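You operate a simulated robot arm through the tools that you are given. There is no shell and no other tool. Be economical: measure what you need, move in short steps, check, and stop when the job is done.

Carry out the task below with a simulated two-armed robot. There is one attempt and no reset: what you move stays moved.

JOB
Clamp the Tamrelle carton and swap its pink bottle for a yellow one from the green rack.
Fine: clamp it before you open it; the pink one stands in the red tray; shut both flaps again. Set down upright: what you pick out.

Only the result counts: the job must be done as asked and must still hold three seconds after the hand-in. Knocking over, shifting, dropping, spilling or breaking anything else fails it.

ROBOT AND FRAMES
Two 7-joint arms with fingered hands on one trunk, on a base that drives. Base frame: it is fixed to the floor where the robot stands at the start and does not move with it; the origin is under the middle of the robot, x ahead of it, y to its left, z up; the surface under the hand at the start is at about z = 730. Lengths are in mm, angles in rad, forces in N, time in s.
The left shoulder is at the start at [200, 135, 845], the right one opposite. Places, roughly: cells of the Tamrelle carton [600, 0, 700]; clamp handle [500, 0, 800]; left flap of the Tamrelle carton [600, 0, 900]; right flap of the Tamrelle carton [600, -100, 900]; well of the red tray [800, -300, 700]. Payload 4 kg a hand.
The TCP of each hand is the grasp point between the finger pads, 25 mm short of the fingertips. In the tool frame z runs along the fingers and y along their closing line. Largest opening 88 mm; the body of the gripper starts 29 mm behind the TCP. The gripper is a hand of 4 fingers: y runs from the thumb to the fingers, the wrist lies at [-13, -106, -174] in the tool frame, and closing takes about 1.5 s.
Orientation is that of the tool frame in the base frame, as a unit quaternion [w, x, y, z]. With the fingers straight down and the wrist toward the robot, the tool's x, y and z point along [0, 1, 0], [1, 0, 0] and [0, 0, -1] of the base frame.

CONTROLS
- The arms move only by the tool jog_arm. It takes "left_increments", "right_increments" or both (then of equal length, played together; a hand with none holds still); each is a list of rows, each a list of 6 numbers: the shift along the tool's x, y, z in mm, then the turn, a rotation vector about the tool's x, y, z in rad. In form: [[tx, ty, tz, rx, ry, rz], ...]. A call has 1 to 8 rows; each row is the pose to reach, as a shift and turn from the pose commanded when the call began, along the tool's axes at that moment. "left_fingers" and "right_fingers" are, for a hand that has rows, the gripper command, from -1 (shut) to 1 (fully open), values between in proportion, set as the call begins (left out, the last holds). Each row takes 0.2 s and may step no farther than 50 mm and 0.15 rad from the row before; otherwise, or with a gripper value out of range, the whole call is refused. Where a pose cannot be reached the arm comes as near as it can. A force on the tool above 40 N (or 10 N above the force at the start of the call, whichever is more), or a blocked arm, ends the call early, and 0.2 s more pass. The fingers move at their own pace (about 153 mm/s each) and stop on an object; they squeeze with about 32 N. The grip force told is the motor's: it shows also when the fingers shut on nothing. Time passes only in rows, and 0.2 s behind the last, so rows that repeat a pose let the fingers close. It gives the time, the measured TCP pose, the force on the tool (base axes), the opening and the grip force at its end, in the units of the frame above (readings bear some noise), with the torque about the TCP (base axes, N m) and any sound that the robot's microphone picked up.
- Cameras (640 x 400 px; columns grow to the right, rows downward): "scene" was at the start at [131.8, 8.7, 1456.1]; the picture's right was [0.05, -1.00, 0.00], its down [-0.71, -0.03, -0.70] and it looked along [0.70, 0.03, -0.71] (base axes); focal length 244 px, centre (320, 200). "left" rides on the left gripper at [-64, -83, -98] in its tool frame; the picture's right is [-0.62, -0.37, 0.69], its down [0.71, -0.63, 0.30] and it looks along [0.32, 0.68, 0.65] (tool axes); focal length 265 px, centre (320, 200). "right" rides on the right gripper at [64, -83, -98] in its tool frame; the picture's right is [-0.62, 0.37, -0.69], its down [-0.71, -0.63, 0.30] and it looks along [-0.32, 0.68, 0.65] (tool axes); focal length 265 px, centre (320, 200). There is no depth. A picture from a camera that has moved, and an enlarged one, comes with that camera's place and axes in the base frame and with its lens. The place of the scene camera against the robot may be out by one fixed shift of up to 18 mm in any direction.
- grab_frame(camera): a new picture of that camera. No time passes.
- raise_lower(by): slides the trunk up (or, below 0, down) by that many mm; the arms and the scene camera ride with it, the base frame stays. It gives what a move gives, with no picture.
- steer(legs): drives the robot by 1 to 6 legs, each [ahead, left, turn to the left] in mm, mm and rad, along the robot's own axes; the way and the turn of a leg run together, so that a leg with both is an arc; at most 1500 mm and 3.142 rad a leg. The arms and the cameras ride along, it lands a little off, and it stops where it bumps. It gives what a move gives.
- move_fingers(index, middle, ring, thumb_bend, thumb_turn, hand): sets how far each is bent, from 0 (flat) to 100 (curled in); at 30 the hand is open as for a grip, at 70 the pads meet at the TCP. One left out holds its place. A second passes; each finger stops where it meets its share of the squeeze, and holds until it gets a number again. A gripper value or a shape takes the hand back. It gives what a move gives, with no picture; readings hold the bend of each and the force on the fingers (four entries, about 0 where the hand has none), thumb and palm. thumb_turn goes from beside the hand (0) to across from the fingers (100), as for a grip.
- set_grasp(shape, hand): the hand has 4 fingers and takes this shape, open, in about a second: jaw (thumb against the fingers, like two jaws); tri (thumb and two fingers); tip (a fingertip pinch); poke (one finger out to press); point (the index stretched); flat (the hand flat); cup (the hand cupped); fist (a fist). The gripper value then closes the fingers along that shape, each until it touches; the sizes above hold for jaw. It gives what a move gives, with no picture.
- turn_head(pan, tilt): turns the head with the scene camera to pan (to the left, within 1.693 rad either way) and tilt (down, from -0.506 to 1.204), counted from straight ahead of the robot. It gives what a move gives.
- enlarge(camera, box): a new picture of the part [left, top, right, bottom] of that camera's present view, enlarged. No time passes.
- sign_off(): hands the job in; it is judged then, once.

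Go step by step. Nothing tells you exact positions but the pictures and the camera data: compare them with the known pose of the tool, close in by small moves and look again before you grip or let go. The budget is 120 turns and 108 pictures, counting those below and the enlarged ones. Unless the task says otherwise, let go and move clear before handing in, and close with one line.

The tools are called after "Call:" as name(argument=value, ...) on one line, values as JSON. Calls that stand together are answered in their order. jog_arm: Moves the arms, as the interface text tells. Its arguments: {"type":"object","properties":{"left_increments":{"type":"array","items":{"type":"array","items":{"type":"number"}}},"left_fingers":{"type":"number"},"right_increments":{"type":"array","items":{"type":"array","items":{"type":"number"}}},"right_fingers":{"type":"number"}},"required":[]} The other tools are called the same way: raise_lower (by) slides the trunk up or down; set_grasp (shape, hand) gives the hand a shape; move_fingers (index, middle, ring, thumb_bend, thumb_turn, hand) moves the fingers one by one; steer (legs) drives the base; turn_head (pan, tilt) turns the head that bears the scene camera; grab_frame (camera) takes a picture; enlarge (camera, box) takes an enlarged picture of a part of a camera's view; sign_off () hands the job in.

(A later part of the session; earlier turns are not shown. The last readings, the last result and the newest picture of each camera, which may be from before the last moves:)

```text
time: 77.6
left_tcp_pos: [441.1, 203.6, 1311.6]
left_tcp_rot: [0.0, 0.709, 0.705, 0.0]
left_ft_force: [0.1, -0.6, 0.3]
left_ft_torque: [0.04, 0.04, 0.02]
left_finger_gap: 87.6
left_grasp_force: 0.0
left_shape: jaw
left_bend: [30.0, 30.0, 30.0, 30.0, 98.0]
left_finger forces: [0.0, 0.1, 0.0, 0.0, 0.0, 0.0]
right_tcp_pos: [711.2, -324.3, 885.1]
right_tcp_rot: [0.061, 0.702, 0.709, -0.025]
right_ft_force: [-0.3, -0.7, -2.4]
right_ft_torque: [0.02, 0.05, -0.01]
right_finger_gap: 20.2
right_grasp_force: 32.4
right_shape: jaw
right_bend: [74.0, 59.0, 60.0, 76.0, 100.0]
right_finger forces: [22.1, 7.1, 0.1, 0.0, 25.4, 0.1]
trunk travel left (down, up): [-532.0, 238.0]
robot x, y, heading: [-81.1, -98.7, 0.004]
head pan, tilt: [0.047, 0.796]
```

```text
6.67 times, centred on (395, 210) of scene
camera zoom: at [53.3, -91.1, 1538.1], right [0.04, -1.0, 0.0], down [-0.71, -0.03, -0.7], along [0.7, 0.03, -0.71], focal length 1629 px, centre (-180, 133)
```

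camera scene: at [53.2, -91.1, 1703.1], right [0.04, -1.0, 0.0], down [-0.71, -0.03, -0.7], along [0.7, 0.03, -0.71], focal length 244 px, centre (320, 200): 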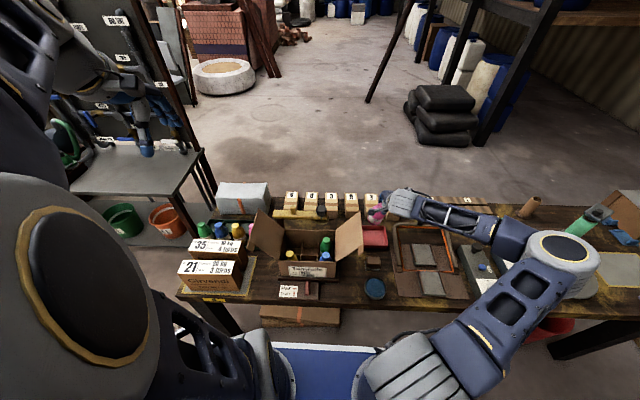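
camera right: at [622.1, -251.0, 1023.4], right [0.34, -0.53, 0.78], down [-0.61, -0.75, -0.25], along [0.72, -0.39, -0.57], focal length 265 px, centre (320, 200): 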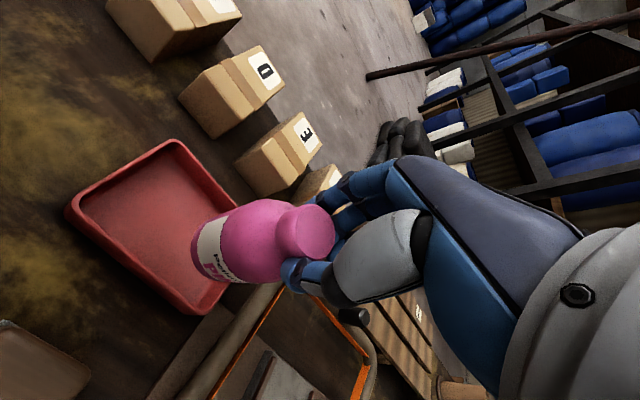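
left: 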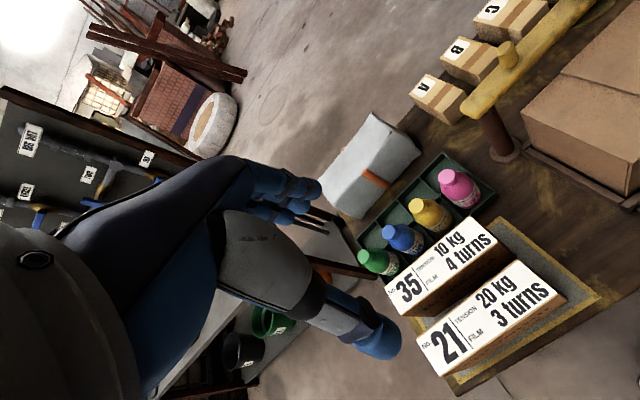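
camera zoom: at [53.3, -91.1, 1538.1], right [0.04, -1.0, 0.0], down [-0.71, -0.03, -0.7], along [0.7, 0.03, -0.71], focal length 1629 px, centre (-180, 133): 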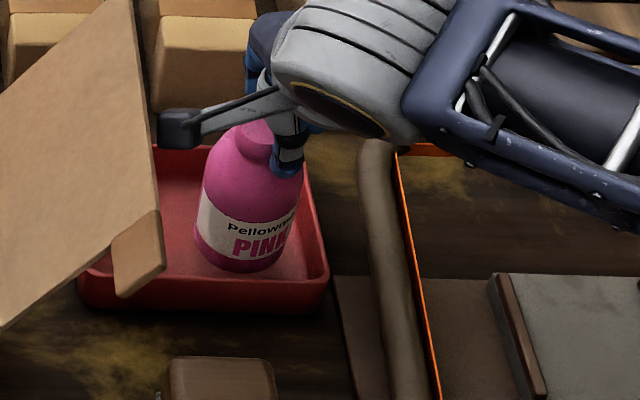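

Arm extension is limited here, so I raise slightly and nudge the base forward and left instead.

Call:
raise_lower(by=25)

Call:
steer(legs=[[38, 20, 0]])

Call:
raise_lower(by=-30)

Call:
enlarge(camera="scene", box=[360, 180, 430, 240])

```text
time: 78.3
left_tcp_pos: [440.0, 202.0, 1336.5]
left_tcp_rot: [0.0, 0.709, 0.705, -0.001]
left_ft_force: [0.3, 0.2, 0.9]
left_ft_torque: [0.0, -0.01, 0.01]
left_finger_gap: 87.6
left_grasp_force: 0.1
left_shape: jaw
left_bend: [30.0, 30.0, 30.0, 30.0, 98.0]
left_finger forces: [0.0, 0.1, 0.0, 0.1, 0.1, 0.0]
right_tcp_pos: [712.4, -326.0, 909.4]
right_tcp_rot: [0.062, 0.702, 0.709, -0.025]
right_ft_force: [-0.3, -1.6, -2.4]
right_ft_torque: [0.0, 0.06, -0.02]
right_finger_gap: 19.9
right_grasp_force: 31.5
right_shape: jaw
right_bend: [74.0, 59.0, 60.0, 76.0, 100.0]
right_finger forces: [22.1, 7.0, 0.0, 0.0, 25.3, 0.0]
trunk travel left (down, up): [-557.0, 213.0]
robot x, y, heading: [-75.7, -99.3, -0.004]
head pan, tilt: [0.047, 0.796]
```

```text
time: 79.2
left_tcp_pos: [477.7, 223.0, 1336.1]
left_tcp_rot: [0.0, 0.709, 0.706, 0.0]
left_ft_force: [0.1, 1.0, 0.1]
left_ft_torque: [-0.01, 0.01, -0.01]
left_finger_gap: 87.4
left_grasp_force: 0.0
left_shape: jaw
left_bend: [30.0, 30.0, 30.0, 30.0, 98.0]
left_finger forces: [0.1, 0.0, 0.1, 0.0, 0.0, 0.0]
right_tcp_pos: [750.4, -303.9, 910.4]
right_tcp_rot: [0.062, 0.703, 0.708, -0.025]
right_ft_force: [0.0, -0.2, -3.5]
right_ft_torque: [0.02, 0.03, 0.04]
right_finger_gap: 20.2
right_grasp_force: 32.1
right_shape: jaw
right_bend: [74.0, 59.0, 60.0, 76.0, 100.0]
right_finger forces: [21.1, 6.3, 0.0, 0.2, 25.2, 0.1]
trunk travel left (down, up): [-557.0, 213.0]
robot x, y, heading: [-37.1, -77.8, -0.003]
head pan, tilt: [0.047, 0.796]
```

```text
time: 80.0
left_tcp_pos: [477.9, 222.6, 1306.4]
left_tcp_rot: [0.001, 0.709, 0.706, 0.001]
left_ft_force: [0.3, 0.2, -0.2]
left_ft_torque: [0.06, 0.03, 0.03]
left_finger_gap: 87.5
left_grasp_force: 0.0
left_shape: jaw
left_bend: [30.0, 30.0, 30.0, 30.0, 98.0]
left_finger forces: [0.0, 0.0, 0.0, 0.0, 0.0, 0.1]
right_tcp_pos: [749.6, -304.8, 878.2]
right_tcp_rot: [0.061, 0.702, 0.709, -0.024]
right_ft_force: [-0.5, -0.2, -2.1]
right_ft_torque: [0.0, 0.05, -0.01]
right_finger_gap: 19.8
right_grasp_force: 31.6
right_shape: jaw
right_bend: [74.0, 59.0, 60.0, 76.0, 100.0]
right_finger forces: [21.0, 6.5, 0.0, 0.0, 25.1, 0.0]
trunk travel left (down, up): [-527.0, 243.0]
robot x, y, heading: [-40.6, -78.9, -0.004]
head pan, tilt: [0.047, 0.796]
```

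```text
6.67 times, centred on (395, 210) of scene
camera zoom: at [91.1, -71.1, 1533.1], right [0.04, -1.0, 0.0], down [-0.71, -0.03, -0.7], along [0.7, 0.03, -0.71], focal length 1629 px, centre (-180, 133)
```

zoom: 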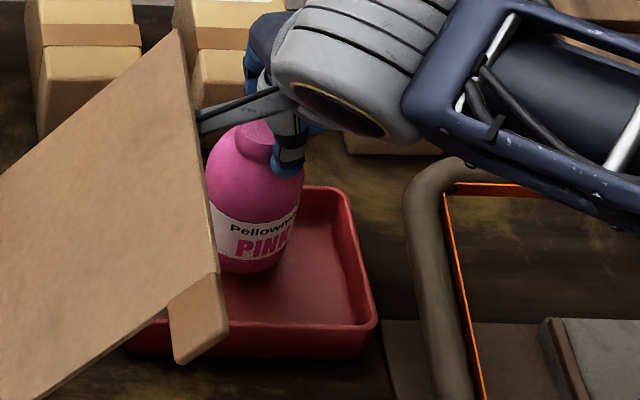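

The bottle is over the tray centre. Lower gently until it touches.

Call:
raise_lower(by=-10)

Call:
raise_lower(by=-5)

Call:
enlarge(camera="right", box=[60, 120, 360, 340])

```text
time: 80.6
left_tcp_pos: [478.3, 222.8, 1296.7]
left_tcp_rot: [0.001, 0.708, 0.706, 0.0]
left_ft_force: [0.1, -0.4, 0.6]
left_ft_torque: [-0.01, 0.02, -0.02]
left_finger_gap: 87.6
left_grasp_force: 0.2
left_shape: jaw
left_bend: [30.0, 30.0, 30.0, 30.0, 98.0]
left_finger forces: [0.0, 0.0, 0.1, 0.0, 0.0, 0.1]
right_tcp_pos: [750.6, -304.9, 869.7]
right_tcp_rot: [0.061, 0.703, 0.708, -0.025]
right_ft_force: [-0.6, -0.9, -2.7]
right_ft_torque: [0.01, 0.03, 0.03]
right_finger_gap: 19.8
right_grasp_force: 31.7
right_shape: jaw
right_bend: [74.0, 59.0, 60.0, 76.0, 100.0]
right_finger forces: [21.1, 6.5, 0.0, 0.0, 25.1, 0.0]
trunk travel left (down, up): [-517.0, 253.0]
robot x, y, heading: [-41.4, -80.3, -0.008]
head pan, tilt: [0.047, 0.796]
```

```text
time: 81.1
left_tcp_pos: [477.6, 222.0, 1291.4]
left_tcp_rot: [0.0, 0.709, 0.706, 0.0]
left_ft_force: [-0.4, 0.5, 0.9]
left_ft_torque: [0.04, 0.06, -0.01]
left_finger_gap: 87.5
left_grasp_force: 0.0
left_shape: jaw
left_bend: [30.0, 30.0, 30.0, 30.0, 98.0]
left_finger forces: [0.0, 0.0, 0.0, 0.0, 0.0, 0.0]
right_tcp_pos: [749.4, -303.5, 865.1]
right_tcp_rot: [0.061, 0.702, 0.709, -0.025]
right_ft_force: [-0.3, 0.6, -3.0]
right_ft_torque: [0.02, 0.0, 0.0]
right_finger_gap: 19.9
right_grasp_force: 31.9
right_shape: jaw
right_bend: [74.0, 59.0, 60.0, 76.0, 100.0]
right_finger forces: [20.9, 6.5, 0.0, 0.0, 25.0, 0.1]
trunk travel left (down, up): [-512.0, 258.0]
robot x, y, heading: [-40.8, -79.4, -0.003]
head pan, tilt: [0.047, 0.796]
```

```text
1.82 times, centred on (210, 230) of right
camera zoom: at [661.0, -230.3, 949.6], right [0.34, -0.53, 0.78], down [-0.61, -0.75, -0.25], along [0.72, -0.39, -0.57], focal length 483 px, centre (520, 146)
```

zoom: 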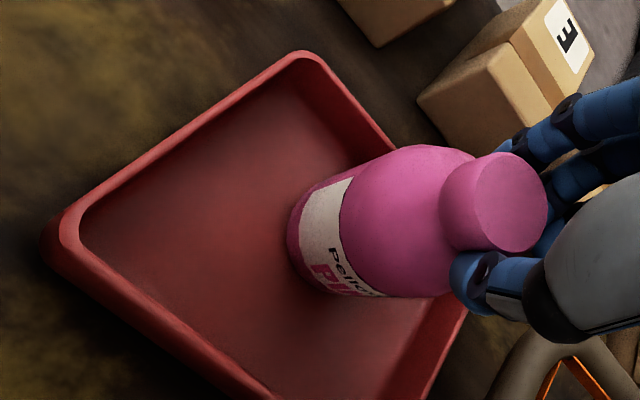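

Call:
raise_lower(by=-5)

Call:
raise_lower(by=-4)

```text
time: 81.6
left_tcp_pos: [477.6, 222.3, 1286.4]
left_tcp_rot: [0.001, 0.708, 0.706, 0.0]
left_ft_force: [0.2, -0.1, -0.1]
left_ft_torque: [0.01, 0.03, 0.01]
left_finger_gap: 87.6
left_grasp_force: 0.1
left_shape: jaw
left_bend: [30.0, 30.0, 30.0, 30.0, 98.0]
left_finger forces: [0.0, 0.0, 0.1, 0.0, 0.0, 0.1]
right_tcp_pos: [751.2, -303.5, 863.6]
right_tcp_rot: [0.063, 0.702, 0.709, -0.023]
right_ft_force: [2.0, -1.0, 17.2]
right_ft_torque: [0.0, -0.3, -0.02]
right_finger_gap: 20.7
right_grasp_force: 31.8
right_shape: jaw
right_bend: [74.0, 59.0, 60.0, 77.0, 100.0]
right_finger forces: [27.9, 11.9, 0.0, 0.1, 26.0, 0.0]
trunk travel left (down, up): [-507.0, 263.0]
robot x, y, heading: [-37.7, -79.8, -0.011]
head pan, tilt: [0.047, 0.796]
```

```text
time: 82.3
left_tcp_pos: [477.5, 223.7, 1281.0]
left_tcp_rot: [0.0, 0.709, 0.705, 0.0]
left_ft_force: [0.5, -0.9, 0.3]
left_ft_torque: [0.03, -0.06, -0.03]
left_finger_gap: 87.7
left_grasp_force: 0.0
left_shape: jaw
left_bend: [30.0, 30.0, 30.0, 30.0, 98.0]
left_finger forces: [0.0, 0.0, 0.1, 0.0, 0.0, 0.0]
right_tcp_pos: [753.1, -304.7, 862.9]
right_tcp_rot: [0.067, 0.702, 0.709, -0.02]
right_ft_force: [0.4, -1.6, 9.2]
right_ft_torque: [-0.08, -0.05, 0.02]
right_finger_gap: 22.2
right_grasp_force: 31.7
right_shape: jaw
right_bend: [74.0, 58.0, 60.0, 78.0, 100.0]
right_finger forces: [20.6, 12.1, 0.0, 0.0, 25.9, 0.0]
trunk travel left (down, up): [-503.0, 267.0]
robot x, y, heading: [-41.9, -78.9, -0.003]
head pan, tilt: [0.047, 0.796]
stopped: the force on the tool passed its limit at 41 N (the readings are from after the stop); the commanded pose is now the measured one
```

The bottle stands on the tray floor. Open the hand and check.

Call:
jog_arm(right_increments=[[0, 0, 0, 0, 0, 0], [0, 0, 0, 0, 0, 0], [0, 0, 0, 0, 0, 0], [0, 0, 0, 0, 0, 0], [0, 0, 0, 0, 0, 0]], right_fingers=0.15)

Call:
enlarge(camera="right", box=[60, 120, 360, 340])

```text
time: 83.5
left_tcp_pos: [477.8, 222.6, 1282.9]
left_tcp_rot: [0.0, 0.708, 0.706, 0.0]
left_ft_force: [-0.1, 0.5, 0.4]
left_ft_torque: [0.03, 0.01, 0.02]
left_finger_gap: 87.8
left_grasp_force: 0.0
left_shape: jaw
left_bend: [30.0, 30.0, 30.0, 30.0, 98.0]
left_finger forces: [0.0, 0.1, 0.1, 0.0, 0.1, 0.0]
right_tcp_pos: [751.2, -304.9, 860.4]
right_tcp_rot: [0.064, 0.702, 0.709, -0.021]
right_ft_force: [-0.3, 0.6, -0.5]
right_ft_torque: [-0.01, 0.01, 0.01]
right_finger_gap: 50.6
right_grasp_force: 0.0
right_shape: jaw
right_bend: [74.0, 41.0, 38.0, 66.0, 100.0]
right_finger forces: [0.3, 0.2, 0.0, 0.0, 0.1, 0.0]
trunk travel left (down, up): [-503.0, 267.0]
robot x, y, heading: [-42.8, -79.4, -0.008]
head pan, tilt: [0.047, 0.796]
```

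```text
1.82 times, centred on (210, 230) of right
camera zoom: at [662.3, -230.3, 944.8], right [0.33, -0.53, 0.78], down [-0.61, -0.75, -0.25], along [0.72, -0.39, -0.57], focal length 483 px, centre (520, 146)
```

zoom: 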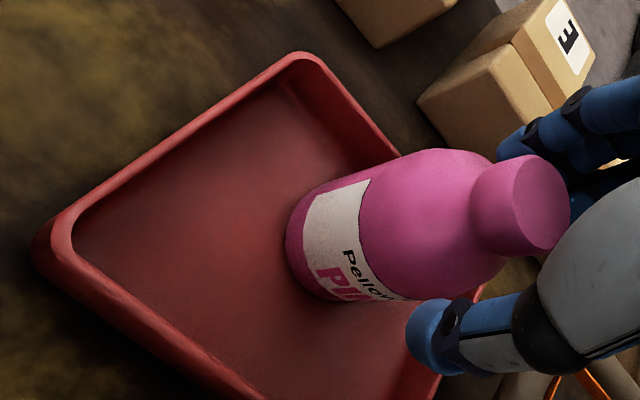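

Call:
jog_arm(right_increments=[[0, 4, 0, 0, 0, 0], [0, 4, 0, 0, 0, 0]], right_fingers=0.3)

Call:
raise_lower(by=120)

Call:
grab_frame(camera="scene")

```text
time: 84.2
left_tcp_pos: [478.1, 221.4, 1282.8]
left_tcp_rot: [0.0, 0.708, 0.706, 0.0]
left_ft_force: [0.7, 0.5, -0.1]
left_ft_torque: [0.02, -0.01, 0.01]
left_finger_gap: 87.8
left_grasp_force: 0.1
left_shape: jaw
left_bend: [30.0, 30.0, 30.0, 30.0, 98.0]
left_finger forces: [0.0, 0.0, 0.0, 0.0, 0.0, 0.1]
right_tcp_pos: [754.5, -304.9, 861.5]
right_tcp_rot: [0.064, 0.702, 0.709, -0.021]
right_ft_force: [-1.0, -0.2, -2.0]
right_ft_torque: [0.01, 0.05, -0.01]
right_finger_gap: 57.2
right_grasp_force: 0.0
right_shape: jaw
right_bend: [28.0, 39.0, 36.0, 62.0, 100.0]
right_finger forces: [0.3, 0.1, 0.0, 0.0, 0.1, 0.0]
trunk travel left (down, up): [-503.0, 267.0]
robot x, y, heading: [-43.9, -82.3, -0.003]
head pan, tilt: [0.047, 0.796]
```

```text
time: 85.7
left_tcp_pos: [477.5, 222.7, 1402.7]
left_tcp_rot: [0.0, 0.708, 0.706, -0.001]
left_ft_force: [0.7, -1.5, -0.4]
left_ft_torque: [-0.01, 0.01, 0.03]
left_finger_gap: 87.6
left_grasp_force: 0.0
left_shape: jaw
left_bend: [30.0, 30.0, 30.0, 30.0, 98.0]
left_finger forces: [0.1, 0.1, 0.0, 0.0, 0.0, 0.0]
right_tcp_pos: [754.5, -306.7, 981.9]
right_tcp_rot: [0.065, 0.702, 0.709, -0.021]
right_ft_force: [-0.9, -0.2, 0.7]
right_ft_torque: [0.0, -0.02, -0.01]
right_finger_gap: 57.1
right_grasp_force: 0.1
right_shape: jaw
right_bend: [28.0, 39.0, 36.0, 62.0, 100.0]
right_finger forces: [0.0, 0.0, 0.1, 0.1, 0.0, 0.1]
trunk travel left (down, up): [-623.0, 147.0]
robot x, y, heading: [-43.2, -76.8, -0.003]
head pan, tilt: [0.047, 0.796]
```

```text
25 pictures are left
camera scene: at [91.0, -71.1, 1629.4], right [0.04, -1.0, 0.0], down [-0.71, -0.03, -0.7], along [0.7, 0.03, -0.71], focal length 244 px, centre (320, 200)
```

scene: 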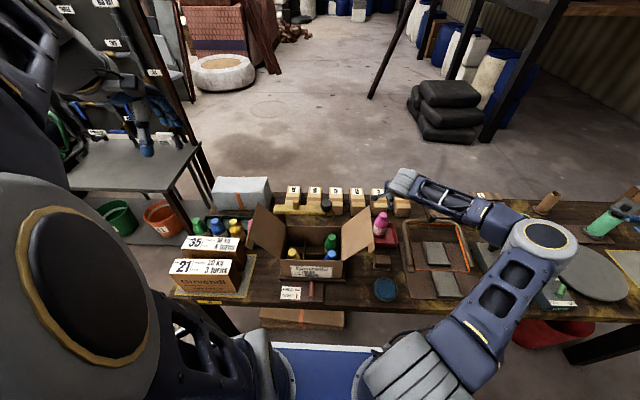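

Pink stands upright in the red tray. Now the left hand goes to the yellow bottle in the green rack (~(708,295), cap top ≈866).

Call:
jog_arm(left_increments=[[9, 12, 37, 0, 0, 0], [18, 25, 75, 0, 0, 0], [26, 37, 112, 0, 0, 0], [35, 50, 150, 0, 0, 0], [44, 62, 187, 0, 0, 0], [53, 75, 225, 0, 0, 0], [62, 87, 262, 0, 0, 0], [70, 100, 300, 0, 0, 0]], left_fingers=0.25)

Call:
jog_arm(left_increments=[[0, 31, 36, -0.025, 0, 0], [0, 62, 72, -0.05, 0, 0], [0, 93, 108, -0.075, 0, 0], [0, 123, 143, -0.1, 0, 0], [0, 123, 143, -0.1, 0, 0]])

Call:
grab_frame(camera="left")

```text
time: 87.5
left_tcp_pos: [577.5, 291.3, 1101.3]
left_tcp_rot: [0.001, 0.708, 0.706, 0.0]
left_ft_force: [1.1, 0.3, -0.3]
left_ft_torque: [0.02, 0.01, -0.03]
left_finger_gap: 55.2
left_grasp_force: 0.0
left_shape: jaw
left_bend: [28.0, 39.0, 36.0, 63.0, 100.0]
left_finger forces: [0.0, 0.0, 0.0, 0.1, 0.0, 0.0]
right_tcp_pos: [754.2, -306.4, 982.6]
right_tcp_rot: [0.064, 0.702, 0.709, -0.021]
right_ft_force: [-0.7, -0.7, -0.2]
right_ft_torque: [0.03, 0.0, 0.01]
right_finger_gap: 57.1
right_grasp_force: 0.0
right_shape: jaw
right_bend: [28.0, 39.0, 36.0, 62.0, 100.0]
right_finger forces: [0.0, 0.0, 0.0, 0.0, 0.0, 0.1]
trunk travel left (down, up): [-623.0, 147.0]
robot x, y, heading: [-41.6, -79.2, -0.002]
head pan, tilt: [0.047, 0.796]
```

```text
time: 88.7
left_tcp_pos: [701.5, 292.3, 959.1]
left_tcp_rot: [0.035, 0.707, 0.705, 0.036]
left_ft_force: [0.0, 0.6, -0.7]
left_ft_torque: [0.01, 0.0, -0.02]
left_finger_gap: 55.4
left_grasp_force: 0.1
left_shape: jaw
left_bend: [28.0, 39.0, 36.0, 63.0, 100.0]
left_finger forces: [0.0, 0.0, 0.0, 0.1, 0.0, 0.1]
right_tcp_pos: [753.3, -306.7, 981.8]
right_tcp_rot: [0.064, 0.702, 0.709, -0.02]
right_ft_force: [0.6, 0.2, 0.0]
right_ft_torque: [0.01, 0.0, 0.01]
right_finger_gap: 57.0
right_grasp_force: 0.0
right_shape: jaw
right_bend: [28.0, 39.0, 36.0, 62.0, 100.0]
right_finger forces: [0.0, 0.0, 0.0, 0.0, 0.0, 0.0]
trunk travel left (down, up): [-623.0, 147.0]
robot x, y, heading: [-43.7, -78.5, -0.001]
head pan, tilt: [0.047, 0.796]
```

```text
24 pictures are left
camera left: at [608.2, 228.4, 1049.8], right [-0.3, -0.62, -0.73], down [-0.59, 0.72, -0.37], along [0.75, 0.32, -0.58], focal length 265 px, centre (320, 200)
```

left: 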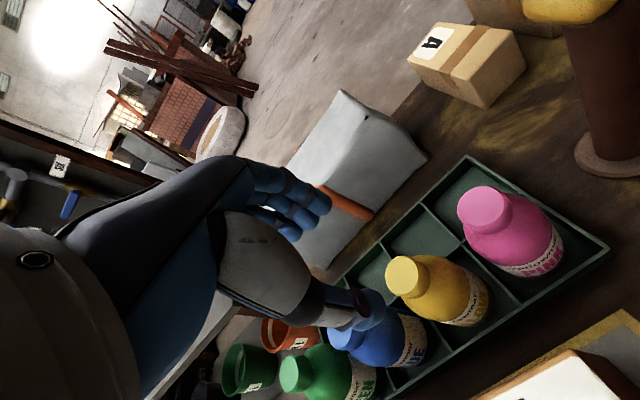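

Yellow cap confirmed at (706,293.5). Descend around it.

Call:
jog_arm(left_increments=[[2, -2, 23, 0, 0, 0], [4, -4, 46, 0, 0, 0], [5, -5, 69, 0, 0, 0], [5, -6, 92, 0, 0, 0], [5, -6, 92, 0, 0, 0]], left_fingers=0.1)

Call:
enlarge(camera="left", box=[220, 140, 460, 340])

```text
time: 89.8
left_tcp_pos: [705.6, 296.1, 866.7]
left_tcp_rot: [0.035, 0.708, 0.704, 0.035]
left_ft_force: [0.2, -0.7, 0.4]
left_ft_torque: [0.0, -0.04, 0.01]
left_finger_gap: 48.9
left_grasp_force: 0.1
left_shape: jaw
left_bend: [74.0, 42.0, 39.0, 67.0, 100.0]
left_finger forces: [0.1, 0.0, 0.0, 0.0, 0.0, 0.1]
right_tcp_pos: [752.9, -305.6, 982.6]
right_tcp_rot: [0.064, 0.702, 0.709, -0.02]
right_ft_force: [-0.7, 0.2, -0.2]
right_ft_torque: [0.04, -0.03, 0.01]
right_finger_gap: 57.1
right_grasp_force: 0.0
right_shape: jaw
right_bend: [28.0, 39.0, 36.0, 62.0, 100.0]
right_finger forces: [0.0, 0.0, 0.0, 0.0, 0.0, 0.0]
trunk travel left (down, up): [-623.0, 147.0]
robot x, y, heading: [-40.1, -83.0, -0.004]
head pan, tilt: [0.047, 0.796]
```

```text
2.00 times, centred on (340, 240) of left
camera zoom: at [611.7, 231.6, 957.7], right [-0.3, -0.62, -0.73], down [-0.59, 0.72, -0.37], along [0.75, 0.32, -0.58], focal length 531 px, centre (280, 120)
```

zoom: 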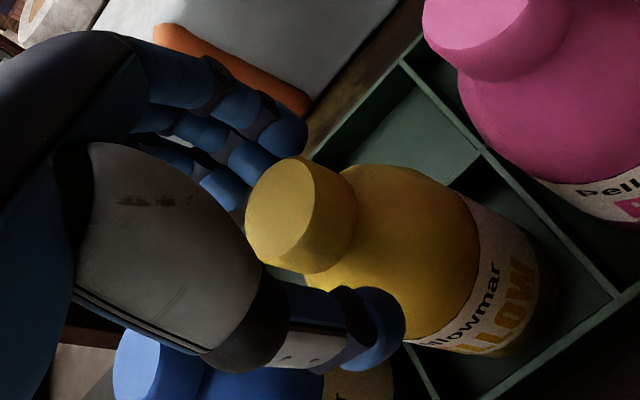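

Call:
jog_arm(left_increments=[[0, 0, 0, 0, 0, 0], [0, 0, 0, 0, 0, 0], [0, 0, 0, 0, 0, 0], [0, 0, 0, 0, 0, 0], [0, 0, 0, 0, 0, 0], [0, 0, 0, 0, 0, 0], [0, 0, 0, 0, 0, 0]], left_fingers=-1)

Call:
enlarge(camera="left", box=[220, 140, 460, 340])

```text
time: 91.5
left_tcp_pos: [703.9, 296.9, 868.5]
left_tcp_rot: [0.035, 0.708, 0.705, 0.035]
left_ft_force: [0.6, -0.5, 0.1]
left_ft_torque: [0.01, 0.06, 0.0]
left_finger_gap: 24.5
left_grasp_force: 31.6
left_shape: jaw
left_bend: [74.0, 51.0, 58.0, 76.0, 100.0]
left_finger forces: [16.8, 9.7, 0.0, 0.1, 26.8, 0.1]
right_tcp_pos: [754.4, -306.3, 981.9]
right_tcp_rot: [0.065, 0.702, 0.709, -0.021]
right_ft_force: [-0.4, 0.1, 0.0]
right_ft_torque: [-0.02, 0.01, 0.02]
right_finger_gap: 56.9
right_grasp_force: 0.0
right_shape: jaw
right_bend: [28.0, 39.0, 36.0, 62.0, 100.0]
right_finger forces: [0.0, 0.0, 0.0, 0.1, 0.0, 0.1]
trunk travel left (down, up): [-623.0, 147.0]
robot x, y, heading: [-42.5, -81.3, -0.005]
head pan, tilt: [0.047, 0.796]
```

```text
2.00 times, centred on (340, 240) of left
camera zoom: at [611.6, 231.6, 957.8], right [-0.3, -0.62, -0.73], down [-0.59, 0.72, -0.37], along [0.75, 0.32, -0.58], focal length 531 px, centre (280, 120)
```

zoom: 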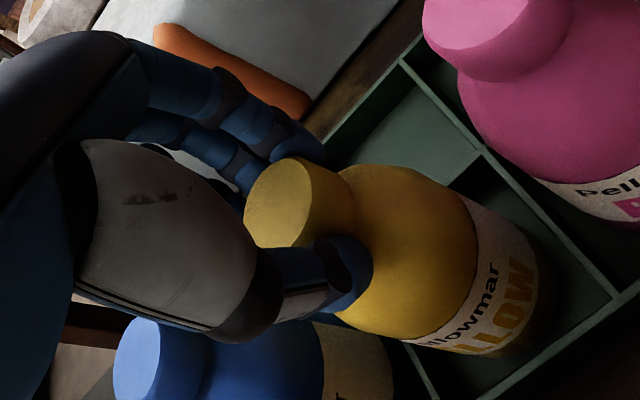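

Firm, centred grip. Lift straight up with the trunk.

Call:
raise_lower(by=145)

Call:
jog_arm(left_increments=[[0, -3, -30, 0, 0, 0], [0, -6, -60, 0, 0, 0], [0, -9, -90, 0, 0, 0], [0, -12, -120, 0, 0, 0], [0, -12, -120, 0, 0, 0]])

Call:
grab_frame(camera="scene")

```text
time: 93.2
left_tcp_pos: [705.0, 296.3, 1012.0]
left_tcp_rot: [0.035, 0.707, 0.705, 0.035]
left_ft_force: [-0.6, 0.0, -2.7]
left_ft_torque: [-0.03, 0.02, 0.04]
left_finger_gap: 24.4
left_grasp_force: 31.8
left_shape: jaw
left_bend: [74.0, 51.0, 58.0, 76.0, 100.0]
left_finger forces: [16.9, 9.7, 0.1, 0.0, 26.1, 0.0]
right_tcp_pos: [754.6, -306.1, 1125.7]
right_tcp_rot: [0.064, 0.702, 0.709, -0.02]
right_ft_force: [-0.3, -0.4, -0.3]
right_ft_torque: [-0.04, -0.03, 0.01]
right_finger_gap: 57.1
right_grasp_force: 0.1
right_shape: jaw
right_bend: [28.0, 39.0, 36.0, 62.0, 100.0]
right_finger forces: [0.1, 0.0, 0.0, 0.0, 0.1, 0.0]
trunk travel left (down, up): [-768.0, 2.0]
robot x, y, heading: [-41.9, -80.7, -0.002]
head pan, tilt: [0.047, 0.796]
```

```text
time: 94.4
left_tcp_pos: [680.1, 297.0, 1131.0]
left_tcp_rot: [0.034, 0.709, 0.704, 0.035]
left_ft_force: [0.5, 0.8, -2.7]
left_ft_torque: [-0.06, 0.0, -0.03]
left_finger_gap: 24.4
left_grasp_force: 31.5
left_shape: jaw
left_bend: [74.0, 51.0, 58.0, 76.0, 100.0]
left_finger forces: [16.7, 9.9, 0.1, 0.0, 26.1, 0.0]
right_tcp_pos: [753.9, -305.5, 1127.5]
right_tcp_rot: [0.065, 0.702, 0.709, -0.02]
right_ft_force: [-0.6, -0.9, -0.5]
right_ft_torque: [0.02, 0.04, 0.01]
right_finger_gap: 57.1
right_grasp_force: 0.0
right_shape: jaw
right_bend: [28.0, 39.0, 36.0, 62.0, 100.0]
right_finger forces: [0.0, 0.0, 0.0, 0.1, 0.0, 0.0]
trunk travel left (down, up): [-768.0, 2.0]
robot x, y, heading: [-42.1, -78.8, -0.004]
head pan, tilt: [0.047, 0.796]
```

```text
21 pictures are left
camera scene: at [91.1, -71.0, 1774.5], right [0.04, -1.0, 0.0], down [-0.71, -0.03, -0.7], along [0.7, 0.03, -0.71], focal length 244 px, centre (320, 200)
```

scene: 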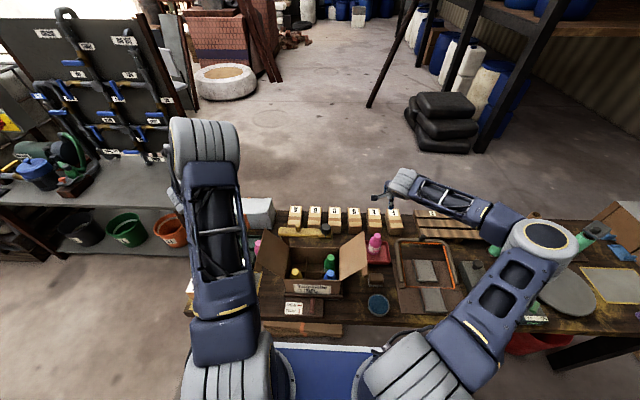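

Carry it over the carton cell at constant height.

Call:
jog_arm(left_increments=[[-31, -5, -1, 0, 0, 0], [-62, -10, -1, 0, 0, 0], [-93, -15, -2, 0, 0, 0], [-124, -20, -2, 0, 0, 0], [-155, -25, -3, 0, 0, 0], [-186, -30, -3, 0, 0, 0], [-217, -35, -4, 0, 0, 0], [-247, -39, -4, 0, 0, 0]])

Call:
grab_frame(camera="left")

```text
time: 96.2
left_tcp_pos: [641.4, 50.4, 1130.7]
left_tcp_rot: [0.035, 0.707, 0.705, 0.035]
left_ft_force: [-0.3, 0.8, -2.4]
left_ft_torque: [0.0, 0.0, -0.02]
left_finger_gap: 23.7
left_grasp_force: 32.3
left_shape: jaw
left_bend: [74.0, 51.0, 61.0, 76.0, 100.0]
left_finger forces: [16.9, 10.7, 0.7, 0.0, 26.6, 0.1]
right_tcp_pos: [753.8, -306.0, 1127.1]
right_tcp_rot: [0.064, 0.702, 0.709, -0.021]
right_ft_force: [-0.1, 0.1, 0.0]
right_ft_torque: [-0.03, 0.0, -0.03]
right_finger_gap: 56.9
right_grasp_force: 0.1
right_shape: jaw
right_bend: [28.0, 39.0, 36.0, 62.0, 100.0]
right_finger forces: [0.1, 0.1, 0.1, 0.1, 0.0, 0.0]
trunk travel left (down, up): [-768.0, 2.0]
robot x, y, heading: [-39.1, -79.4, -0.002]
head pan, tilt: [0.047, 0.796]
```

```text
20 pictures are left
camera left: at [548.0, -14.3, 1221.5], right [-0.3, -0.62, -0.73], down [-0.59, 0.72, -0.37], along [0.75, 0.32, -0.58], focal length 265 px, centre (320, 200)
```

left: 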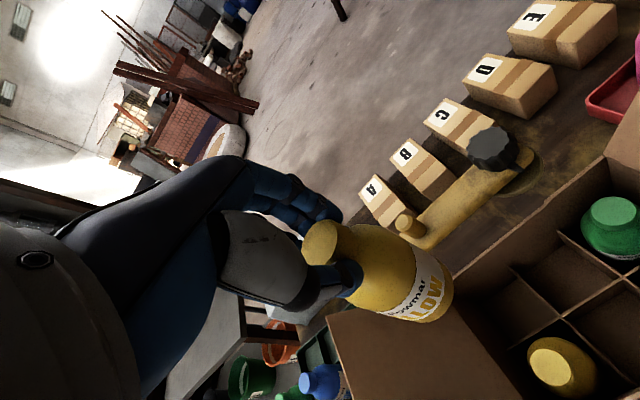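

Cell position re-confirmed at (642.5,45). Lower to just above the carton rim and check.

Call:
raise_lower(by=-108)

Call:
grab_frame(camera="left")

Call:
enlarge(camera="scene", box=[220, 190, 400, 310])

```text
time: 97.6
left_tcp_pos: [641.0, 50.1, 1024.1]
left_tcp_rot: [0.036, 0.708, 0.705, 0.036]
left_ft_force: [0.2, -0.2, -2.6]
left_ft_torque: [-0.04, 0.0, 0.0]
left_finger_gap: 23.7
left_grasp_force: 32.4
left_shape: jaw
left_bend: [74.0, 51.0, 61.0, 76.0, 100.0]
left_finger forces: [17.4, 10.5, 0.7, 0.0, 26.9, 0.1]
right_tcp_pos: [754.0, -306.2, 1018.5]
right_tcp_rot: [0.065, 0.702, 0.709, -0.02]
right_ft_force: [-0.4, 0.6, 0.6]
right_ft_torque: [0.01, -0.03, 0.0]
right_finger_gap: 56.9
right_grasp_force: 0.0
right_shape: jaw
right_bend: [28.0, 39.0, 36.0, 62.0, 100.0]
right_finger forces: [0.0, 0.0, 0.1, 0.0, 0.1, 0.0]
trunk travel left (down, up): [-660.0, 110.0]
robot x, y, heading: [-39.2, -80.1, -0.002]
head pan, tilt: [0.047, 0.796]
```

```text
19 pictures are left
camera left: at [548.1, -14.4, 1113.5], right [-0.3, -0.62, -0.73], down [-0.59, 0.72, -0.37], along [0.75, 0.32, -0.58], focal length 265 px, centre (320, 200)
```

left: 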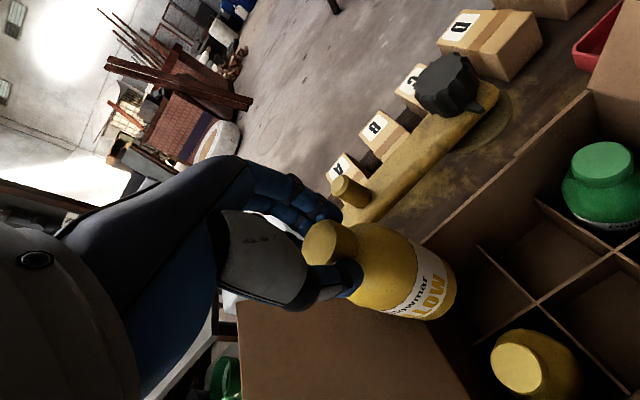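

```text
3.33 times, centred on (310, 250) of scene
camera zoom: at [91.1, -71.1, 1666.6], right [0.04, -1.0, 0.0], down [-0.71, -0.03, -0.7], along [0.7, 0.03, -0.71], focal length 815 px, centre (353, 33)
```

zoom: 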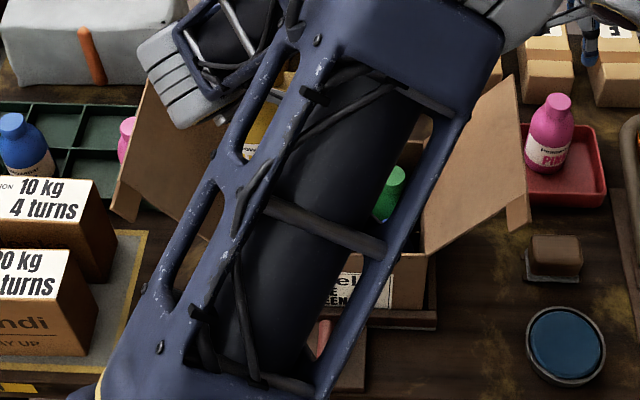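

Nudge 3 mm right and lower into the cell.

Call:
jog_arm(left_increments=[[-3, 0, 0, 0, 0, 0], [-3, 0, 0, 0, 0, 0]])

Call:
raise_lower(by=-60)

Call:
enlarge(camera="left", box=[280, 120, 620, 390])

```text
time: 98.2
left_tcp_pos: [641.4, 47.1, 1022.8]
left_tcp_rot: [0.035, 0.708, 0.705, 0.035]
left_ft_force: [-0.3, -0.6, -2.2]
left_ft_torque: [-0.01, 0.0, 0.06]
left_finger_gap: 23.8
left_grasp_force: 31.9
left_shape: jaw
left_bend: [74.0, 51.0, 61.0, 76.0, 100.0]
left_finger forces: [17.3, 10.5, 0.6, 0.1, 26.8, 0.0]
right_tcp_pos: [753.0, -305.7, 1018.6]
right_tcp_rot: [0.065, 0.702, 0.709, -0.021]
right_ft_force: [-0.4, 0.5, -0.2]
right_ft_torque: [-0.01, 0.02, 0.01]
right_finger_gap: 57.0
right_grasp_force: 0.2
right_shape: jaw
right_bend: [28.0, 39.0, 36.0, 62.0, 100.0]
right_finger forces: [0.0, 0.1, 0.0, 0.1, 0.0, 0.0]
trunk travel left (down, up): [-660.0, 110.0]
robot x, y, heading: [-38.4, -82.8, -0.004]
head pan, tilt: [0.047, 0.796]
```

```text
time: 99.2
left_tcp_pos: [642.0, 46.3, 963.1]
left_tcp_rot: [0.035, 0.707, 0.705, 0.036]
left_ft_force: [-0.4, 0.0, -2.5]
left_ft_torque: [-0.02, 0.0, 0.03]
left_finger_gap: 23.8
left_grasp_force: 32.1
left_shape: jaw
left_bend: [74.0, 51.0, 61.0, 76.0, 100.0]
left_finger forces: [17.4, 10.4, 0.6, 0.0, 26.7, 0.0]
right_tcp_pos: [753.6, -305.6, 957.7]
right_tcp_rot: [0.064, 0.702, 0.709, -0.021]
right_ft_force: [0.3, 0.0, 0.2]
right_ft_torque: [0.01, 0.03, 0.01]
right_finger_gap: 57.4
right_grasp_force: 0.1
right_shape: jaw
right_bend: [28.0, 39.0, 36.0, 62.0, 100.0]
right_finger forces: [0.0, 0.0, 0.0, 0.1, 0.1, 0.0]
trunk travel left (down, up): [-600.0, 170.0]
robot x, y, heading: [-38.8, -78.5, -0.003]
head pan, tilt: [0.047, 0.796]
```

```text
1.48 times, centred on (450, 255) of left
camera zoom: at [548.4, -17.7, 1053.3], right [-0.3, -0.62, -0.73], down [-0.59, 0.72, -0.37], along [0.75, 0.32, -0.58], focal length 393 px, centre (127, 118)
```

zoom: 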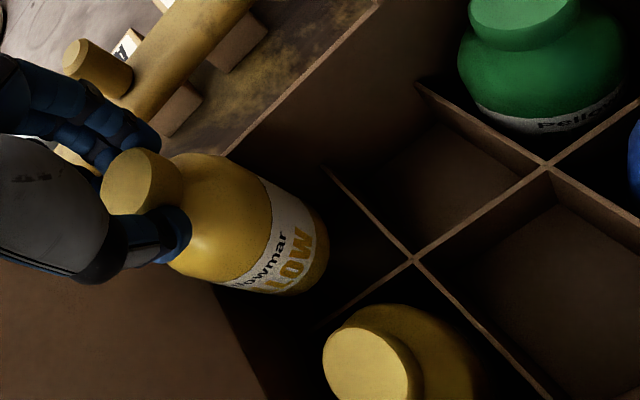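

It's inside the walls and lined up with the cell. Continue down gently.

Call:
jog_arm(left_increments=[[0, -1, 12, 0, 0, 0], [0, -2, 24, 0, 0, 0], [0, -4, 36, 0, 0, 0], [0, -5, 48, 0, 0, 0], [0, -6, 60, 0, 0, 0], [0, -7, 70, 0, 0, 0], [0, -7, 70, 0, 0, 0]])

Call:
enlarge(camera="left", box=[280, 120, 620, 390])

```text
time: 100.8
left_tcp_pos: [641.4, 47.2, 891.9]
left_tcp_rot: [0.035, 0.708, 0.704, 0.035]
left_ft_force: [0.2, -0.1, -3.1]
left_ft_torque: [0.03, 0.03, 0.02]
left_finger_gap: 23.7
left_grasp_force: 31.9
left_shape: jaw
left_bend: [74.0, 51.0, 61.0, 76.0, 100.0]
left_finger forces: [17.4, 10.7, 0.5, 0.0, 26.5, 0.1]
right_tcp_pos: [754.4, -305.6, 959.1]
right_tcp_rot: [0.064, 0.702, 0.709, -0.02]
right_ft_force: [0.1, -0.1, -0.1]
right_ft_torque: [0.01, 0.04, 0.01]
right_finger_gap: 57.1
right_grasp_force: 0.0
right_shape: jaw
right_bend: [28.0, 39.0, 36.0, 62.0, 100.0]
right_finger forces: [0.1, 0.0, 0.0, 0.0, 0.0, 0.1]
trunk travel left (down, up): [-600.0, 170.0]
robot x, y, heading: [-44.3, -79.5, -0.004]
head pan, tilt: [0.047, 0.796]
```

```text
1.48 times, centred on (450, 255) of left
camera zoom: at [548.2, -17.6, 982.1], right [-0.3, -0.62, -0.73], down [-0.59, 0.72, -0.37], along [0.75, 0.32, -0.58], focal length 393 px, centre (127, 118)
```

zoom: 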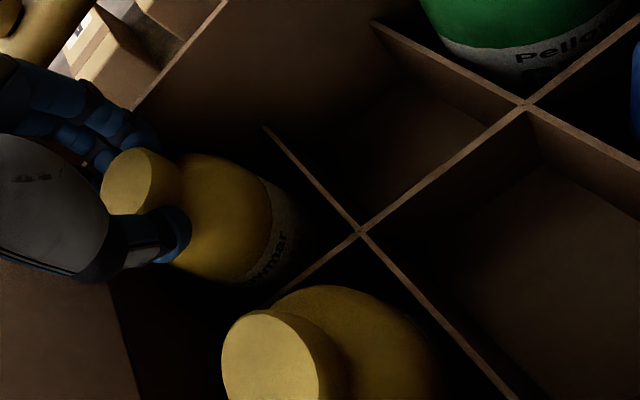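

Call:
jog_arm(left_increments=[[0, 0, 4, 0, 0, 0], [0, -1, 8, 0, 0, 0], [0, -1, 11, 0, 0, 0]])

Call:
jog_arm(left_increments=[[0, 0, 2, 0, 0, 0], [0, 0, 4, 0, 0, 0]])

```text
time: 101.6
left_tcp_pos: [642.2, 47.3, 883.4]
left_tcp_rot: [0.035, 0.708, 0.704, 0.035]
left_ft_force: [-0.4, -0.3, -2.9]
left_ft_torque: [0.01, 0.03, 0.01]
left_finger_gap: 23.8
left_grasp_force: 31.8
left_shape: jaw
left_bend: [74.0, 51.0, 61.0, 76.0, 100.0]
left_finger forces: [17.3, 10.6, 0.7, 0.0, 26.7, 0.0]
right_tcp_pos: [754.1, -306.4, 957.5]
right_tcp_rot: [0.064, 0.702, 0.709, -0.02]
right_ft_force: [-0.3, 1.0, 0.6]
right_ft_torque: [0.01, -0.02, 0.01]
right_finger_gap: 57.2
right_grasp_force: 0.0
right_shape: jaw
right_bend: [28.0, 39.0, 36.0, 62.0, 100.0]
right_finger forces: [0.1, 0.0, 0.0, 0.0, 0.0, 0.0]
trunk travel left (down, up): [-600.0, 170.0]
robot x, y, heading: [-40.7, -82.6, -0.006]
head pan, tilt: [0.047, 0.796]
```

```text
time: 102.2
left_tcp_pos: [640.9, 46.8, 876.7]
left_tcp_rot: [0.034, 0.708, 0.705, 0.035]
left_ft_force: [-0.4, -0.6, -2.6]
left_ft_torque: [-0.05, 0.01, 0.04]
left_finger_gap: 23.8
left_grasp_force: 32.2
left_shape: jaw
left_bend: [74.0, 51.0, 61.0, 76.0, 100.0]
left_finger forces: [17.1, 12.0, 0.7, 0.0, 26.7, 0.1]
right_tcp_pos: [753.1, -305.4, 957.7]
right_tcp_rot: [0.065, 0.702, 0.709, -0.02]
right_ft_force: [0.0, -0.4, 0.0]
right_ft_torque: [-0.02, 0.02, -0.02]
right_finger_gap: 57.5
right_grasp_force: 0.0
right_shape: jaw
right_bend: [28.0, 39.0, 36.0, 62.0, 100.0]
right_finger forces: [0.1, 0.0, 0.0, 0.1, 0.0, 0.0]
trunk travel left (down, up): [-600.0, 170.0]
robot x, y, heading: [-41.2, -81.4, -0.003]
head pan, tilt: [0.047, 0.796]
```

Call:
jog_arm(left_increments=[[0, 0, 2, 0, 0, 0], [0, 0, 3, 0, 0, 0]])

Call:
jog_arm(left_increments=[[0, 0, 2, 0, 0, 0], [0, 0, 3, 0, 0, 0]])

```text
time: 102.8
left_tcp_pos: [642.5, 47.0, 874.1]
left_tcp_rot: [0.035, 0.707, 0.705, 0.036]
left_ft_force: [-5.1, -1.2, -0.9]
left_ft_torque: [-0.01, -0.09, 0.0]
left_finger_gap: 23.8
left_grasp_force: 31.7
left_shape: jaw
left_bend: [74.0, 51.0, 61.0, 76.0, 100.0]
left_finger forces: [17.0, 16.6, 0.6, 0.0, 27.3, 0.0]
right_tcp_pos: [754.6, -305.4, 958.0]
right_tcp_rot: [0.064, 0.702, 0.709, -0.021]
right_ft_force: [0.4, 0.3, -0.5]
right_ft_torque: [0.0, -0.02, -0.05]
right_finger_gap: 57.0
right_grasp_force: 0.1
right_shape: jaw
right_bend: [28.0, 39.0, 36.0, 62.0, 100.0]
right_finger forces: [0.1, 0.1, 0.0, 0.0, 0.0, 0.1]
trunk travel left (down, up): [-600.0, 170.0]
robot x, y, heading: [-39.0, -76.5, -0.002]
head pan, tilt: [0.047, 0.796]
```

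```text
time: 103.4
left_tcp_pos: [642.3, 46.7, 871.5]
left_tcp_rot: [0.035, 0.707, 0.705, 0.036]
left_ft_force: [-8.9, -0.7, 5.6]
left_ft_torque: [0.07, -0.27, 0.01]
left_finger_gap: 23.6
left_grasp_force: 31.6
left_shape: jaw
left_bend: [74.0, 51.0, 61.0, 76.0, 100.0]
left_finger forces: [16.9, 21.9, 0.5, 0.0, 28.7, 0.0]
right_tcp_pos: [753.6, -304.6, 958.6]
right_tcp_rot: [0.064, 0.702, 0.709, -0.021]
right_ft_force: [0.4, -0.2, 0.1]
right_ft_torque: [0.02, 0.0, 0.02]
right_finger_gap: 57.2
right_grasp_force: 0.1
right_shape: jaw
right_bend: [28.0, 39.0, 36.0, 62.0, 100.0]
right_finger forces: [0.1, 0.1, 0.0, 0.0, 0.0, 0.1]
trunk travel left (down, up): [-600.0, 170.0]
robot x, y, heading: [-45.0, -79.3, -0.01]
head pan, tilt: [0.047, 0.796]
```

A finger is rubbing the back wall; shift 6 mm toward the robot, then continue.

Call:
jog_arm(left_increments=[[0, -3, -1, 0, 0, 0], [0, -6, -1, 0, 0, 0], [0, -6, -1, 0, 0, 0]])

Call:
jog_arm(left_increments=[[0, 0, 2, 0, 0, 0], [0, 0, 4, 0, 0, 0]])

```text
time: 104.2
left_tcp_pos: [636.0, 47.8, 872.5]
left_tcp_rot: [0.035, 0.708, 0.704, 0.036]
left_ft_force: [1.6, -0.5, 3.0]
left_ft_torque: [-0.03, -0.14, 0.02]
left_finger_gap: 23.9
left_grasp_force: 32.1
left_shape: jaw
left_bend: [74.0, 51.0, 61.0, 76.0, 100.0]
left_finger forces: [18.4, 11.4, 0.7, 0.1, 26.2, 0.1]
right_tcp_pos: [755.2, -305.4, 958.1]
right_tcp_rot: [0.064, 0.702, 0.709, -0.021]
right_ft_force: [0.5, 0.4, 0.2]
right_ft_torque: [-0.02, 0.01, 0.01]
right_finger_gap: 56.9
right_grasp_force: 0.1
right_shape: jaw
right_bend: [28.0, 39.0, 36.0, 62.0, 100.0]
right_finger forces: [0.1, 0.0, 0.1, 0.0, 0.0, 0.1]
trunk travel left (down, up): [-600.0, 170.0]
robot x, y, heading: [-42.0, -76.5, -0.004]
head pan, tilt: [0.047, 0.796]
```

```text
time: 104.8
left_tcp_pos: [638.3, 47.8, 870.5]
left_tcp_rot: [0.037, 0.708, 0.705, 0.036]
left_ft_force: [1.0, -2.8, 23.4]
left_ft_torque: [-0.06, -0.2, -0.04]
left_finger_gap: 25.7
left_grasp_force: 31.8
left_shape: jaw
left_bend: [74.0, 50.0, 61.0, 76.0, 100.0]
left_finger forces: [21.6, 12.5, 0.7, 0.0, 31.9, 0.1]
right_tcp_pos: [753.6, -305.5, 957.8]
right_tcp_rot: [0.064, 0.701, 0.71, -0.02]
right_ft_force: [0.2, -1.2, 0.4]
right_ft_torque: [0.02, -0.01, 0.01]
right_finger_gap: 57.1
right_grasp_force: 0.0
right_shape: jaw
right_bend: [28.0, 39.0, 36.0, 62.0, 100.0]
right_finger forces: [0.1, 0.0, 0.1, 0.0, 0.1, 0.2]
trunk travel left (down, up): [-600.0, 170.0]
robot x, y, heading: [-37.7, -77.7, -0.005]
head pan, tilt: [0.047, 0.796]
```

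It's on the floor of the cell. Relieve 3 mm and open.

Call:
jog_arm(left_increments=[[0, 0, -3, 0, 0, 0], [0, 0, -3, 0, 0, 0]])

Call:
jog_arm(left_increments=[[0, 0, 0, 0, 0, 0], [0, 0, 0, 0, 0, 0], [0, 0, 0, 0, 0, 0], [0, 0, 0, 0, 0, 0], [0, 0, 0, 0, 0, 0]], left_fingers=0)

Call:
enlarge(camera="left", box=[220, 120, 560, 390])

```text
time: 105.4
left_tcp_pos: [636.6, 48.1, 871.9]
left_tcp_rot: [0.036, 0.707, 0.705, 0.035]
left_ft_force: [3.5, -0.3, 10.9]
left_ft_torque: [0.01, -0.23, -0.03]
left_finger_gap: 25.4
left_grasp_force: 31.9
left_shape: jaw
left_bend: [74.0, 50.0, 61.0, 76.0, 100.0]
left_finger forces: [20.5, 12.1, 0.9, 0.1, 27.4, 0.0]
right_tcp_pos: [754.2, -306.0, 958.5]
right_tcp_rot: [0.065, 0.701, 0.709, -0.021]
right_ft_force: [0.0, -0.5, 0.0]
right_ft_torque: [-0.04, 0.01, 0.01]
right_finger_gap: 57.1
right_grasp_force: 0.1
right_shape: jaw
right_bend: [28.0, 39.0, 36.0, 62.0, 100.0]
right_finger forces: [0.1, 0.0, 0.0, 0.1, 0.0, 0.0]
trunk travel left (down, up): [-600.0, 170.0]
robot x, y, heading: [-43.3, -78.6, -0.004]
head pan, tilt: [0.047, 0.796]
```

```text
time: 106.6
left_tcp_pos: [636.1, 47.3, 871.7]
left_tcp_rot: [0.034, 0.708, 0.705, 0.034]
left_ft_force: [-0.2, 0.1, -0.1]
left_ft_torque: [-0.03, 0.01, -0.04]
left_finger_gap: 43.8
left_grasp_force: 0.1
left_shape: jaw
left_bend: [74.0, 44.0, 41.0, 70.0, 100.0]
left_finger forces: [0.1, 0.0, 0.0, 0.0, 0.0, 0.0]
right_tcp_pos: [753.9, -306.1, 957.5]
right_tcp_rot: [0.064, 0.702, 0.709, -0.021]
right_ft_force: [-0.2, 0.4, -0.5]
right_ft_torque: [0.02, -0.03, 0.02]
right_finger_gap: 57.0
right_grasp_force: 0.0
right_shape: jaw
right_bend: [28.0, 39.0, 36.0, 62.0, 100.0]
right_finger forces: [0.0, 0.0, 0.0, 0.0, 0.0, 0.1]
trunk travel left (down, up): [-600.0, 170.0]
robot x, y, heading: [-38.1, -79.7, 0.0]
head pan, tilt: [0.047, 0.796]
```

```text
1.48 times, centred on (390, 255) of left
camera zoom: at [543.2, -17.2, 961.6], right [-0.3, -0.62, -0.73], down [-0.59, 0.72, -0.37], along [0.75, 0.32, -0.58], focal length 393 px, centre (216, 118)
```

zoom: 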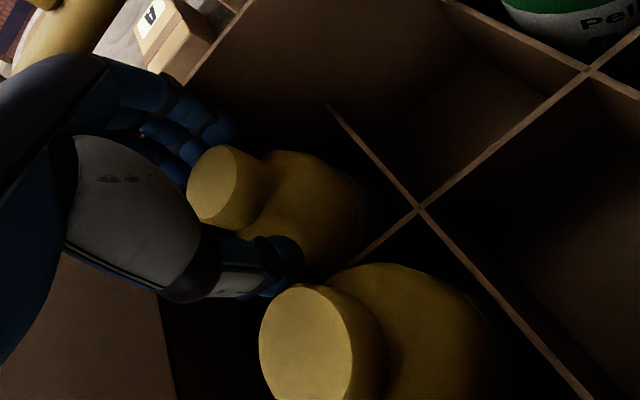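

Released and standing. Withdraw straight up.

Call:
jog_arm(left_increments=[[0, 1, -12, 0, 0, 0], [0, 2, -24, 0, 0, 0], [0, 5, -50, 0, 0, 0], [0, 9, -90, 0, 0, 0], [0, 13, -130, 0, 0, 0], [0, 17, -170, 0, 0, 0], [0, 17, -170, 0, 0, 0]])

Call:
raise_lower(by=100)

Call:
grab_frame(camera="left")

```text
time: 108.2
left_tcp_pos: [636.0, 47.3, 1043.1]
left_tcp_rot: [0.035, 0.708, 0.705, 0.035]
left_ft_force: [-0.2, 1.1, 0.2]
left_ft_torque: [0.01, -0.02, 0.02]
left_finger_gap: 43.5
left_grasp_force: 0.0
left_shape: jaw
left_bend: [74.0, 44.0, 41.0, 70.0, 100.0]
left_finger forces: [0.0, 0.1, 0.1, 0.0, 0.1, 0.0]
right_tcp_pos: [754.1, -304.8, 957.3]
right_tcp_rot: [0.065, 0.701, 0.709, -0.02]
right_ft_force: [0.1, -0.3, -0.9]
right_ft_torque: [-0.02, 0.01, 0.01]
right_finger_gap: 56.9
right_grasp_force: 0.0
right_shape: jaw
right_bend: [28.0, 39.0, 36.0, 62.0, 100.0]
right_finger forces: [0.1, 0.0, 0.0, 0.0, 0.0, 0.0]
trunk travel left (down, up): [-600.0, 170.0]
robot x, y, heading: [-41.0, -80.3, -0.003]
head pan, tilt: [0.047, 0.796]
```

```text
time: 109.5
left_tcp_pos: [634.6, 48.1, 1142.6]
left_tcp_rot: [0.036, 0.707, 0.705, 0.035]
left_ft_force: [0.5, -0.3, 0.0]
left_ft_torque: [0.01, -0.02, 0.03]
left_finger_gap: 43.9
left_grasp_force: 0.1
left_shape: jaw
left_bend: [74.0, 44.0, 41.0, 70.0, 100.0]
left_finger forces: [0.0, 0.1, 0.0, 0.1, 0.0, 0.1]
right_tcp_pos: [754.0, -305.9, 1057.9]
right_tcp_rot: [0.065, 0.702, 0.709, -0.021]
right_ft_force: [-0.8, 0.7, -0.5]
right_ft_torque: [0.01, -0.02, 0.01]
right_finger_gap: 57.0
right_grasp_force: 0.0
right_shape: jaw
right_bend: [28.0, 39.0, 36.0, 62.0, 100.0]
right_finger forces: [0.0, 0.1, 0.1, 0.0, 0.0, 0.1]
trunk travel left (down, up): [-700.0, 70.0]
robot x, y, heading: [-41.0, -79.3, -0.006]
head pan, tilt: [0.047, 0.796]
```

```text
14 pictures are left
camera left: at [542.6, -16.7, 1231.8], right [-0.3, -0.62, -0.73], down [-0.59, 0.72, -0.37], along [0.75, 0.32, -0.58], focal length 265 px, centre (320, 200)
```

left: 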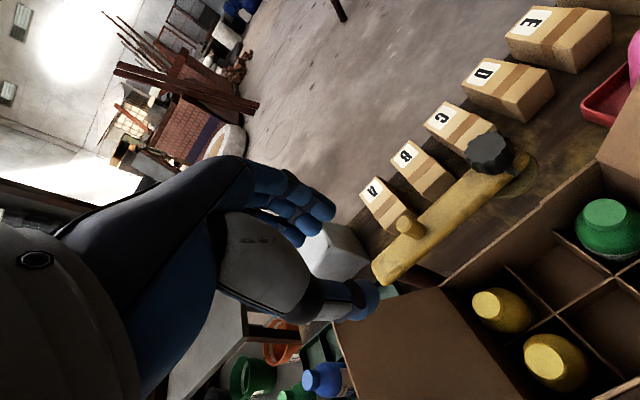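

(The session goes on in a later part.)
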